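You operate a simulated robot arm through the tools that you are given. There is no shell and no other tool. Be economical: measure what you need, move in short steps, check, and stop when the job is done.

The job below is to be done with a simulated robot arm. You get a single attempt, and the scene is never put back.

JOB
Stand the box from the white bay beside the green block. It goes on the side that lies toward x +0.0, y -1.0 (a direction in the base frame), with about 3 cm between them.
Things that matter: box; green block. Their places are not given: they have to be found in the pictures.

Only the result counts: the job must be done as asked and must still hold three seconds after the hand-in. Knocking over, shifting, dropping, spilling or breaking anything else fails it.

ROBOT AND FRAMES
A 6-joint arm with a two-finger parallel gripper, fixed in place. Base frame: the origin is at the foot of the arm, x ahead of it, y to its left, z up; the work surface is at about z = 720. Readings come in mm, rad, newtons and seconds.
With the tool pointing down near the work surface it reaches from about 220 to 620 mm from the base axis. Its first joint turns from -1.152 to 1.152 rad. Payload 2.7 kg.
The TCP is the grasp point between the finger pads, 23 mm short of the fingertips. In the tool frame z runs along the fingers and y along their closing line. The gripper opens to 94 mm. The fingers are 38 mm wide and 10 mm thick; the gripper's body (54 by 96 mm) begins 39 mm behind the TCP.
Orientation is that of the tool frame in the base frame, as a unit quaternion [w, x, y, z]. With the fingers straight down and closing along the base's y, the tool's x points along the base's -x, its y along +y and its z along -z.

CONTROLS
- The arm moves only by the tool move_arm. Its argument "series" is a list that holds one entry, the list of rows, each a list of 7 numbers: the turn, a rotation vector about the base's x, y, z in rad, then the shift along the base's x, y, z in mm, then the opening, from 0 (shut) to 1 (fully open). In form: [[[wx, wy, wz, tx, ty, tz, claw], ...]]. A call has 1 to 8 rows; each row shifts and turns the commanded pose from where the row before left it. Each row takes 0.2 s and may step no farther than 50 mm and 0.15 rad from the row before; otherwise, or with a gripper value out of range, the whole call is refused. Where a pose cannot be reached the arm comes as near as it can. A force on the tool above 40 N (or 10 N above the force at the start of the call, whichever is more), or a blocked arm, ends the call early, and 0.2 s more pass. Each finger travels about 45 mm/s and halts on what it meets, pressing with about 36 N; the grip force reading is that of the motor and also rises with nothing between the fingers. The clock runs only during rows and for 0.2 s after the last one: add rows that do not move to give the fingers time. It gives the time, the measured TCP pose, the force on the tool (base axes), the opening and the grip force at its end, in the units of the frame above (readings bear some noise).
- Cameras (640 x 400 px; columns grow to the right, rows downward): "scene" is fixed at [80.6, -436.6, 1402]; the picture's right is [0.72, -0.69, 0.00], its down [-0.40, -0.42, -0.82] and it looks along [0.57, 0.59, -0.58] (base axes); focal length 356 px, centre (320, 200). "wrist" rides on the gripper at [-39, 0, -44] in the tool frame; the picture's right is [0.00, -1.00, 0.00], its down [0.97, 0.00, -0.24] and it looks along [0.24, 0.00, 0.97] (tool axes); focal length 218 px, centre (320, 200).
- capture(camera): a new picture of that camera. The clock stands still meanwhile.
- pixel_to_xyz(camera, pixels): there is no depth. For up to 12 entries [column, row, z] of the newest picture of that camera ("zoom" is the newest enlarged one), the place [x, y] in the base frame at which the ray of that pixel passes the height z, good to about 2 mm. The clock stands still meanwhile.
- inspect(camera, box): a new picture of the part [left, top, right, bottom] of that camera's present view, enlarged. The clock stands still meanwhile.
- sign_off(): hands the job in; it is judged then, once.

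Work in short steps. Measure before you move; look again where a grasp or a placing could have gone wrong, and mend it. You have 60 turns and 20 pictures in all, those below and enlarged ones among them. Open the gripper and draw the arm clear of the work before you hand the job in, unless the task says otherwise; then end with one line.

The tools are called as name(argument=value, ...) on one line, values as JSON. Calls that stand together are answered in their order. move_arm: Moves the arm, as the interface text tells. Its arguments: {"type":"object","properties":{"series":{"type":"array"}},"required":["series"]} The other tools are called the same way: capture (camera) takes a picture; pixel_to_xyz (camera, pixels) gives the place at which the rays of pixels pass given heights; inspect (camera, box) takes an enlarged picture of a part of a camera's view; sign_off () hands the job in.

At the start:

```text
t: 0.0
tool_pos: [356.7, 102.8, 980.8]
tool_rot: [0.0, 0.0, 1.0, 0.0]
ft_force: [-0.3, 0.6, -0.2]
finger_gap: 94.1
grip_force: 0.2
```

scene: 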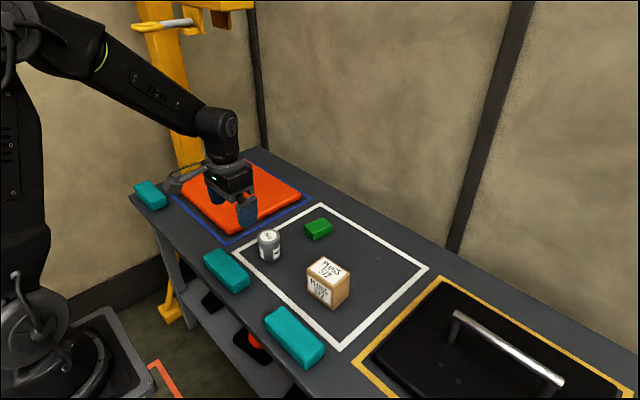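
wrist: 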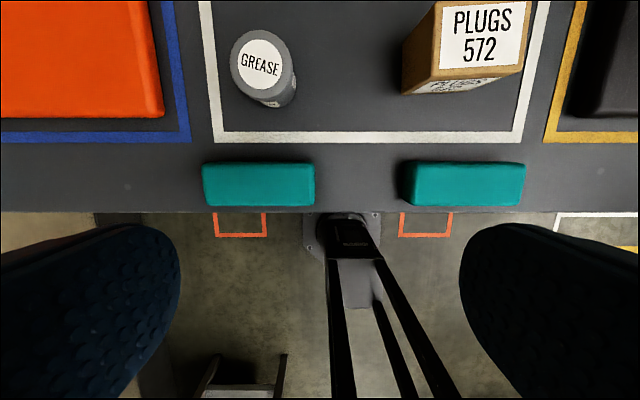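

I see the white bay holding the box (about 328,282), a grease can (269,245) and the green block (318,229). I'll enlarge that region to measure it.

inspect(camera="scene", box=[240, 190, 400, 330])

```text
2.86 times, centred on (320, 260) of scene
```

zoom: 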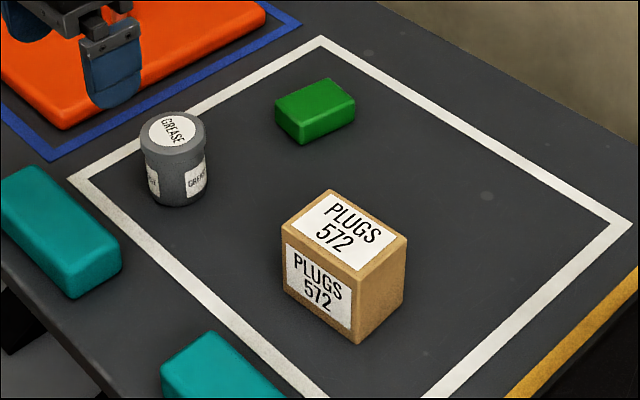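

I'll project the box's and the green block's corners (zoom pixels) at the table and at likely top heights.

pixel_to_xyz(camera="zoom", pixels=[[285, 293, 720], [357, 342, 720], [403, 302, 720], [358, 271, 780], [282, 224, 780], [330, 190, 780], [407, 237, 780], [278, 125, 720], [302, 143, 720], [354, 118, 720], [330, 78, 745], [276, 106, 745]])

pixel_to_xyz(camera="zoom", pixels=[[358, 271, 790], [282, 224, 790], [330, 190, 790], [407, 237, 790], [358, 271, 770], [301, 123, 745], [355, 97, 745], [301, 123, 740], [355, 97, 740], [276, 106, 740], [330, 78, 740], [182, 207, 720]])

```text
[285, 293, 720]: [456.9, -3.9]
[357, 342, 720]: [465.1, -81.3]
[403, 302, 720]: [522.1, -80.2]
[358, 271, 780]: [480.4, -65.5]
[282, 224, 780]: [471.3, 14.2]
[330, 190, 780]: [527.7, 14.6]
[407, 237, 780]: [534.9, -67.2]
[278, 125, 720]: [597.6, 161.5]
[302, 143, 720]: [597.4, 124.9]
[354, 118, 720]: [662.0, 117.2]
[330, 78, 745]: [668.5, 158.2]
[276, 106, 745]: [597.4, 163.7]
```

```text
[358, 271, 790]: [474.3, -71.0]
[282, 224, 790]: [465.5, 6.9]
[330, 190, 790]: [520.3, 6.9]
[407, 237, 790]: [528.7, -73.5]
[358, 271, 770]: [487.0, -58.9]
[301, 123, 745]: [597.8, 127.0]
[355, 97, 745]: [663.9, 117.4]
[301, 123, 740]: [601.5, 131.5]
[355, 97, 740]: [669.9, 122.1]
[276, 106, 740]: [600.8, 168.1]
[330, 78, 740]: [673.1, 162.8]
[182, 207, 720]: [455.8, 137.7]
```

The box is about 57 x 79 x 83 mm near (492,-42), and the block is near (632,140). I'll move the hand up over the bay to get a square view with the wrist camera.

move_arm(series=[[[0, 0, 0, 40, -16, 0, 1], [0, 0, 0, 40, -16, 0, 1], [0, 0, 0, 40, -16, 0, 1], [0, 0, 0, 23, -15, 0, 1], [0, 0, 0, 0, 0, 0, 1]]])

capture(camera="wrist")

```text
t: 1.2
tool_pos: [501.0, 40.2, 980.7]
tool_rot: [0.0, 0.0, 1.0, -0.001]
ft_force: [-0.3, 0.7, 0.3]
finger_gap: 94.1
grip_force: 0.1
```

```text
16 pictures are left
```

wrist: 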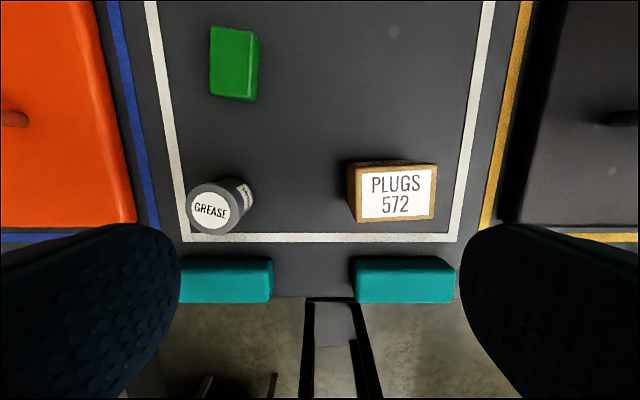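

Both objects are in view. I'll enlarge the picture for accurate corners.

inspect(camera="wrist", box=[180, 0, 500, 250])

```text
1.60 times, centred on (340, 125) of wrist
```

zoom: 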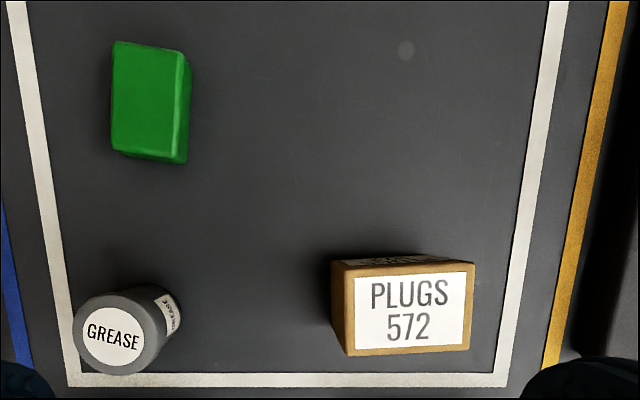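

I'll project the top corners of both at the estimated heights, and the base corners at table height.

pixel_to_xyz(camera="zoom", pixels=[[344, 265, 803], [475, 261, 803], [470, 350, 803], [347, 356, 803], [332, 262, 720], [335, 335, 720], [113, 41, 745], [180, 50, 745], [173, 157, 745], [112, 149, 745], [191, 68, 720], [187, 164, 720]])

```text
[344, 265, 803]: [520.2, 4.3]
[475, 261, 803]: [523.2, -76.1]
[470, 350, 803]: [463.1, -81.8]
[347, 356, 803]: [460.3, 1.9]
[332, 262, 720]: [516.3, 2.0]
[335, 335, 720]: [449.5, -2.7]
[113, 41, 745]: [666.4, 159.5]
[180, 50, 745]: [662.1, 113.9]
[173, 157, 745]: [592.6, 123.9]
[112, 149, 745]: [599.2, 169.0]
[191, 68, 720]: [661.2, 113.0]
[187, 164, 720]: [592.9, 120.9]
```

Box: centre about (492,-38), yaw +0.04, about 60 x 81 x 83. Block: centre about (630,141), yaw about -0.13, its -y face near y=117. The target is about (622,48), just at the reach limit, so I'll test that pose with the empty hand first (fingertips stay above the block).

move_arm(series=[[[0, 0, -0.13, 41, 3, 0, 1], [0, 0, 0, 40, 3, 0, 1], [0, 0, 0, 40, 2, -30, 1], [0, 0, 0, 0, 0, -45, 1], [0, 0, 0, 0, 0, -45, 1], [0, 0, 0, 0, 0, -45, 1], [0, 0, 0, 0, 0, -30, 1], [0, 0, 0, 0, 0, 0, 1]]])

```text
t: 3.0
tool_pos: [621.2, 45.6, 783.9]
tool_rot: [-0.001, 0.065, 0.998, 0.0]
ft_force: [0.3, -0.1, 0.2]
finger_gap: 94.2
grip_force: 0.0
```

The pose is reachable with the tool straight down. Now I'll rise, go over the box at (491,-38) with yaw +0.04, and check the alignment.

move_arm(series=[[[0, 0, 0, 0, 0, 45, 1], [0, 0, 0, 0, 0, 45, 1], [0, 0, 0.085, -33, -21, 0, 1], [0, 0, 0.085, -33, -22, 0, 1], [0, 0, 0, -32, -21, 0, 1], [0, 0, 0, -32, -22, 0, 1], [0, 0, 0, 0, 0, 0, 1]]])

capture(camera="wrist")

```text
t: 4.6
tool_pos: [490.1, -36.4, 875.4]
tool_rot: [0.0, -0.02, 1.0, 0.001]
ft_force: [-0.5, 0.6, 0.3]
finger_gap: 93.7
grip_force: 0.0
```

```text
14 pictures are left
```

wrist: 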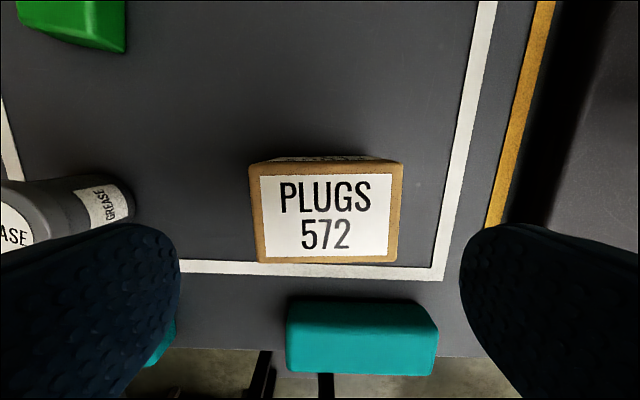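

The box's top corners are at about (251,163), (404,165), (396,263) and (257,263). I'll project them to fine-tune the centring.

pixel_to_xyz(camera="wrist", pixels=[[251, 164, 803], [404, 164, 803], [396, 263, 803], [257, 264, 803]])

```text
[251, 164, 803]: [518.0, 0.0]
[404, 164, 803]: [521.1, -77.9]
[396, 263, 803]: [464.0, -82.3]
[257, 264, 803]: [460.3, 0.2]
```

The centre is (491,-40) and the yaw fits. I'll shift -3.5 mm in y and descend to z of about 780.

move_arm(series=[[[0, 0, 0, 1, -3.5, 0, 1], [0, 0, 0, 0, 0, -30, 1], [0, 0, 0, 0, 0, -25, 1], [0, 0, 0, 0, 0, -20, 1], [0, 0, 0, 0, 0, -20, 1], [0, 0, 0, 0, 0, 0, 1]]])

```text
t: 6.0
tool_pos: [491.7, -39.8, 780.4]
tool_rot: [0.0, -0.02, 1.0, 0.0]
ft_force: [0.3, -1.2, -1.6]
finger_gap: 94.1
grip_force: 0.0
```

There was no contact on the way down, so I'll close on the box.

move_arm(series=[[[0, 0, 0, 0, 0, 0, 0.5], [0, 0, 0, 0, 0, 0, 0.5], [0, 0, 0, 0, 0, 0, 0.5], [0, 0, 0, 0, 0, 0, 0.5]]])

```text
t: 7.0
tool_pos: [491.7, -39.5, 779.9]
tool_rot: [0.0, -0.02, 1.0, 0.001]
ft_force: [0.1, -0.3, -0.7]
finger_gap: 84.7
grip_force: 36.0
```

It's gripped at 84.7 mm with 36 N, so the box is slightly wider than I measured. I'll lift it.

move_arm(series=[[[0, 0, 0, 0, 0, 10, 0.5], [0, 0, 0, 0, 0, 25, 0.5], [0, 0, 0, 0, 0, 35, 0.5], [0, 0, 0, 0, 0, 0, 0.5]]])

capture(camera="scene")

```text
t: 8.0
tool_pos: [491.1, -43.0, 849.5]
tool_rot: [0.001, -0.02, 1.0, 0.0]
ft_force: [0.7, -0.1, -1.8]
finger_gap: 84.9
grip_force: 35.9
```

```text
13 pictures are left
```

scene: 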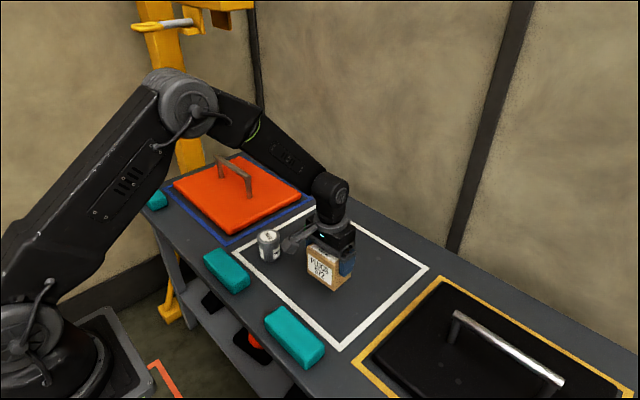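

The box is held upright. I'll carry it at this height to above (622,45), turning -0.17 rad so it's parallel to the block's face.

move_arm(series=[[[0, 0, -0.06, 33, 21, 0, 0.5], [0, 0, -0.06, 33, 22, 0, 0.5], [0, 0, -0.05, 33, 21, 0, 0.5], [0, 0, 0, 32, 21, 0, 0.5], [0, 0, 0, 0, 0, 0, 0.5], [0, 0, 0, 0, 0, 0, 0.5]]])

inspect(camera="scene", box=[240, 170, 420, 283])

capture(camera="wrist")

```text
t: 9.4
tool_pos: [621.1, 45.2, 848.4]
tool_rot: [0.0, 0.065, 0.998, 0.0]
ft_force: [-1.1, 0.2, -2.0]
finger_gap: 85.0
grip_force: 36.2
```

```text
3.54 times, centred on (330, 226) of scene
```

zoom: 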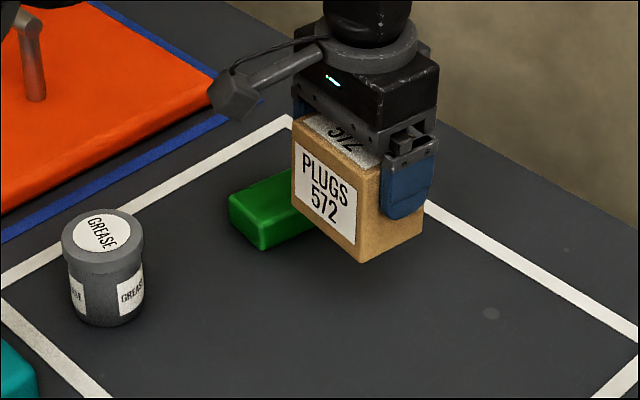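

```text
11 pictures are left
```

wrist: 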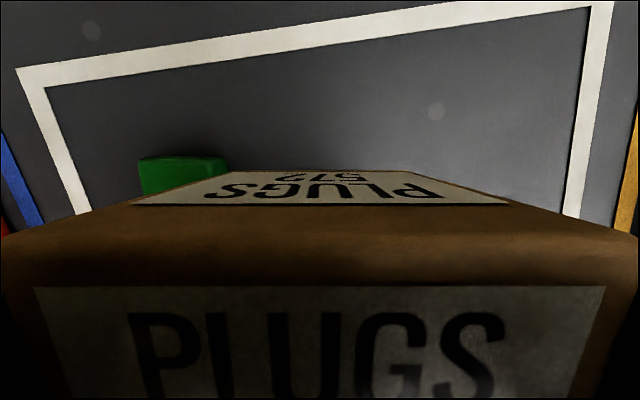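

The box hangs upright and level, clear of the block. I'll lower it to about 4 mm above the table and look.

move_arm(series=[[[0, 0, 0, 0, 0, -25, 0.5], [0, 0, 0, 0, 0, -20, 0.5], [0, 0, 0, 0, 0, -14, 0.5], [0, 0, 0, 0, 0, -5, 0.5], [0, 0, 0, 0, 0, 0, 0.5], [0, 0, 0, 0, 0, 0, 0.5]]])

inspect(camera="scene", box=[280, 190, 400, 265])

```text
t: 10.8
tool_pos: [622.9, 44.6, 785.1]
tool_rot: [0.0, 0.065, 0.998, 0.0]
ft_force: [-0.6, -0.4, -1.5]
finger_gap: 84.8
grip_force: 35.7
```

```text
5.33 times, centred on (340, 228) of scene
```

zoom: 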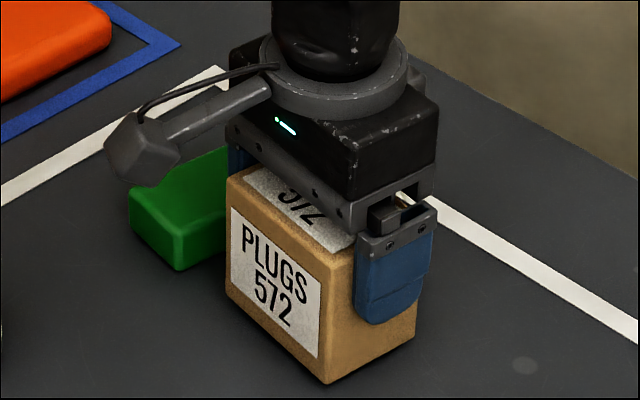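

The block's near bottom corner is at (178,270), and the box's bottom corners are at (228,291), (328,383) and (414,337). I'll project them to check the gap.

pixel_to_xyz(camera="zoom", pixels=[[178, 271, 720], [228, 291, 725], [328, 383, 725], [414, 337, 725], [178, 236, 745], [130, 228, 720]])

```text
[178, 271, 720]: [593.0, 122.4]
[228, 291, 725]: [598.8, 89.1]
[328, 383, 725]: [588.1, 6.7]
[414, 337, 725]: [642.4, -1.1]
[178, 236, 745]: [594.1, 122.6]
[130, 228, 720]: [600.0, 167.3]
```

The gap is about 32 mm and parallel. I'll nudge +1 mm in y and set it down in small steps.

move_arm(series=[[[0, 0, 0, 0, 1, -2, 0.5], [0, 0, 0, 0, 0, -2, 0.5], [0, 0, 0, 0, 0, -1, 0.5], [0, 0, 0, 0, 0, 0, 0.5]]])

```text
t: 11.8
tool_pos: [622.2, 44.8, 781.1]
tool_rot: [0.001, 0.064, 0.998, 0.0]
ft_force: [-0.5, -1.1, -1.7]
finger_gap: 84.8
grip_force: 36.2
```

There's no contact yet, so I'll lower a little more.

move_arm(series=[[[0, 0, 0, 0, 0, -1, 0.5], [0, 0, 0, 0, 0, 0, 0.5]]])

```text
t: 12.4
tool_pos: [623.0, 45.8, 781.0]
tool_rot: [0.0, 0.065, 0.998, 0.0]
ft_force: [-0.5, 0.1, -0.3]
finger_gap: 85.0
grip_force: 36.0
```

The force is dropping, so contact may be starting. I'll go one more millimetre.

move_arm(series=[[[0, 0, 0, 0, 0, -1, 0.5], [0, 0, 0, 0, 0, 0, 0.5]]])

```text
t: 13.0
tool_pos: [621.7, 44.5, 780.1]
tool_rot: [0.0, 0.064, 0.998, 0.0]
ft_force: [-4.1, 0.5, 11.9]
finger_gap: 84.9
grip_force: 36.2
```

The table is touched (about +12 N). I'll open the gripper slowly.

move_arm(series=[[[0, 0, 0, 0, 0, 0, 0.93], [0, 0, 0, 0, 0, 0, 0.97], [0, 0, 0, 0, 0, 0, 1], [0, 0, 0, 0, 0, 0, 1]]])

```text
t: 14.0
tool_pos: [622.9, 44.1, 779.5]
tool_rot: [0.001, 0.065, 0.998, 0.0]
ft_force: [-0.8, -1.0, 1.2]
finger_gap: 94.2
grip_force: 0.1
```

It's released. I'll rise straight up and draw back toward the base.

move_arm(series=[[[0, 0, 0, 0, 0, 15, 1], [0, 0, 0, 0, 0, 30, 1], [0, 0, 0, 0, 0, 45, 1], [0, 0, 0, 0, 0, 45, 1], [0, 0, 0, -45, 0, 20, 1], [0, 0, 0, -45, 0, 20, 1], [0, 0, 0, -45, 0, 0, 1], [0, 0, 0, -45, 0, 0, 1]]])

capture(camera="wrist")

inspect(camera="scene", box=[240, 170, 420, 283])

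```text
t: 15.8
tool_pos: [440.5, 47.0, 953.7]
tool_rot: [0.0, 0.065, 0.998, -0.001]
ft_force: [0.1, 0.8, 0.5]
finger_gap: 93.8
grip_force: 0.0
```

```text
9 pictures are left
```

wrist: 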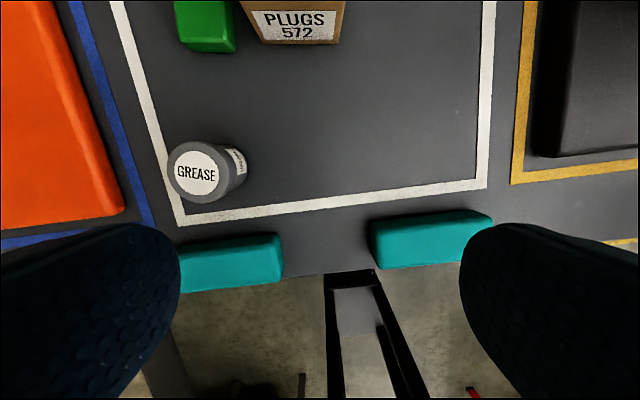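

```text
3.54 times, centred on (330, 226) of scene
```

zoom: 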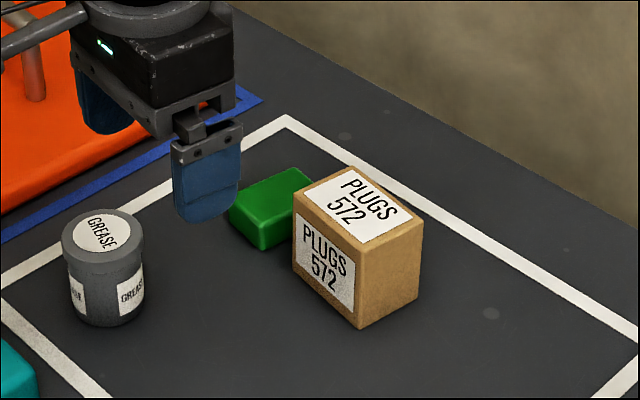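

The box stands upright beside the block. I'll check the final gap from block corner (262,249) and box corners (293,268), (358,328) and (417,296).

pixel_to_xyz(camera="zoom", pixels=[[262, 249, 720], [293, 268, 720], [358, 328, 720], [417, 296, 720]])

pixel_to_xyz(camera="wrist", pixels=[[234, 52, 720], [264, 43, 720], [337, 43, 803], [262, 43, 803]])

```text
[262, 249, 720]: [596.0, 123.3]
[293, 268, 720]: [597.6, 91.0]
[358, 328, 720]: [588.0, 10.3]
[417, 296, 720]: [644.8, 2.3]
```

```text
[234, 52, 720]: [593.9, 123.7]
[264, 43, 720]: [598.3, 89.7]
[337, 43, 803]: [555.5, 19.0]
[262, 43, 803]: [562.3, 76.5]
```

The gap measures about 30–32 mm, nothing else was disturbed, and the arm is clear. Handing in.

sign_off()

```text
The job is handed in.
```

The box from the white bay now stands upright on the -y side of the green block, with a measured gap of about 3 cm; the gripper is open and the arm is clear.
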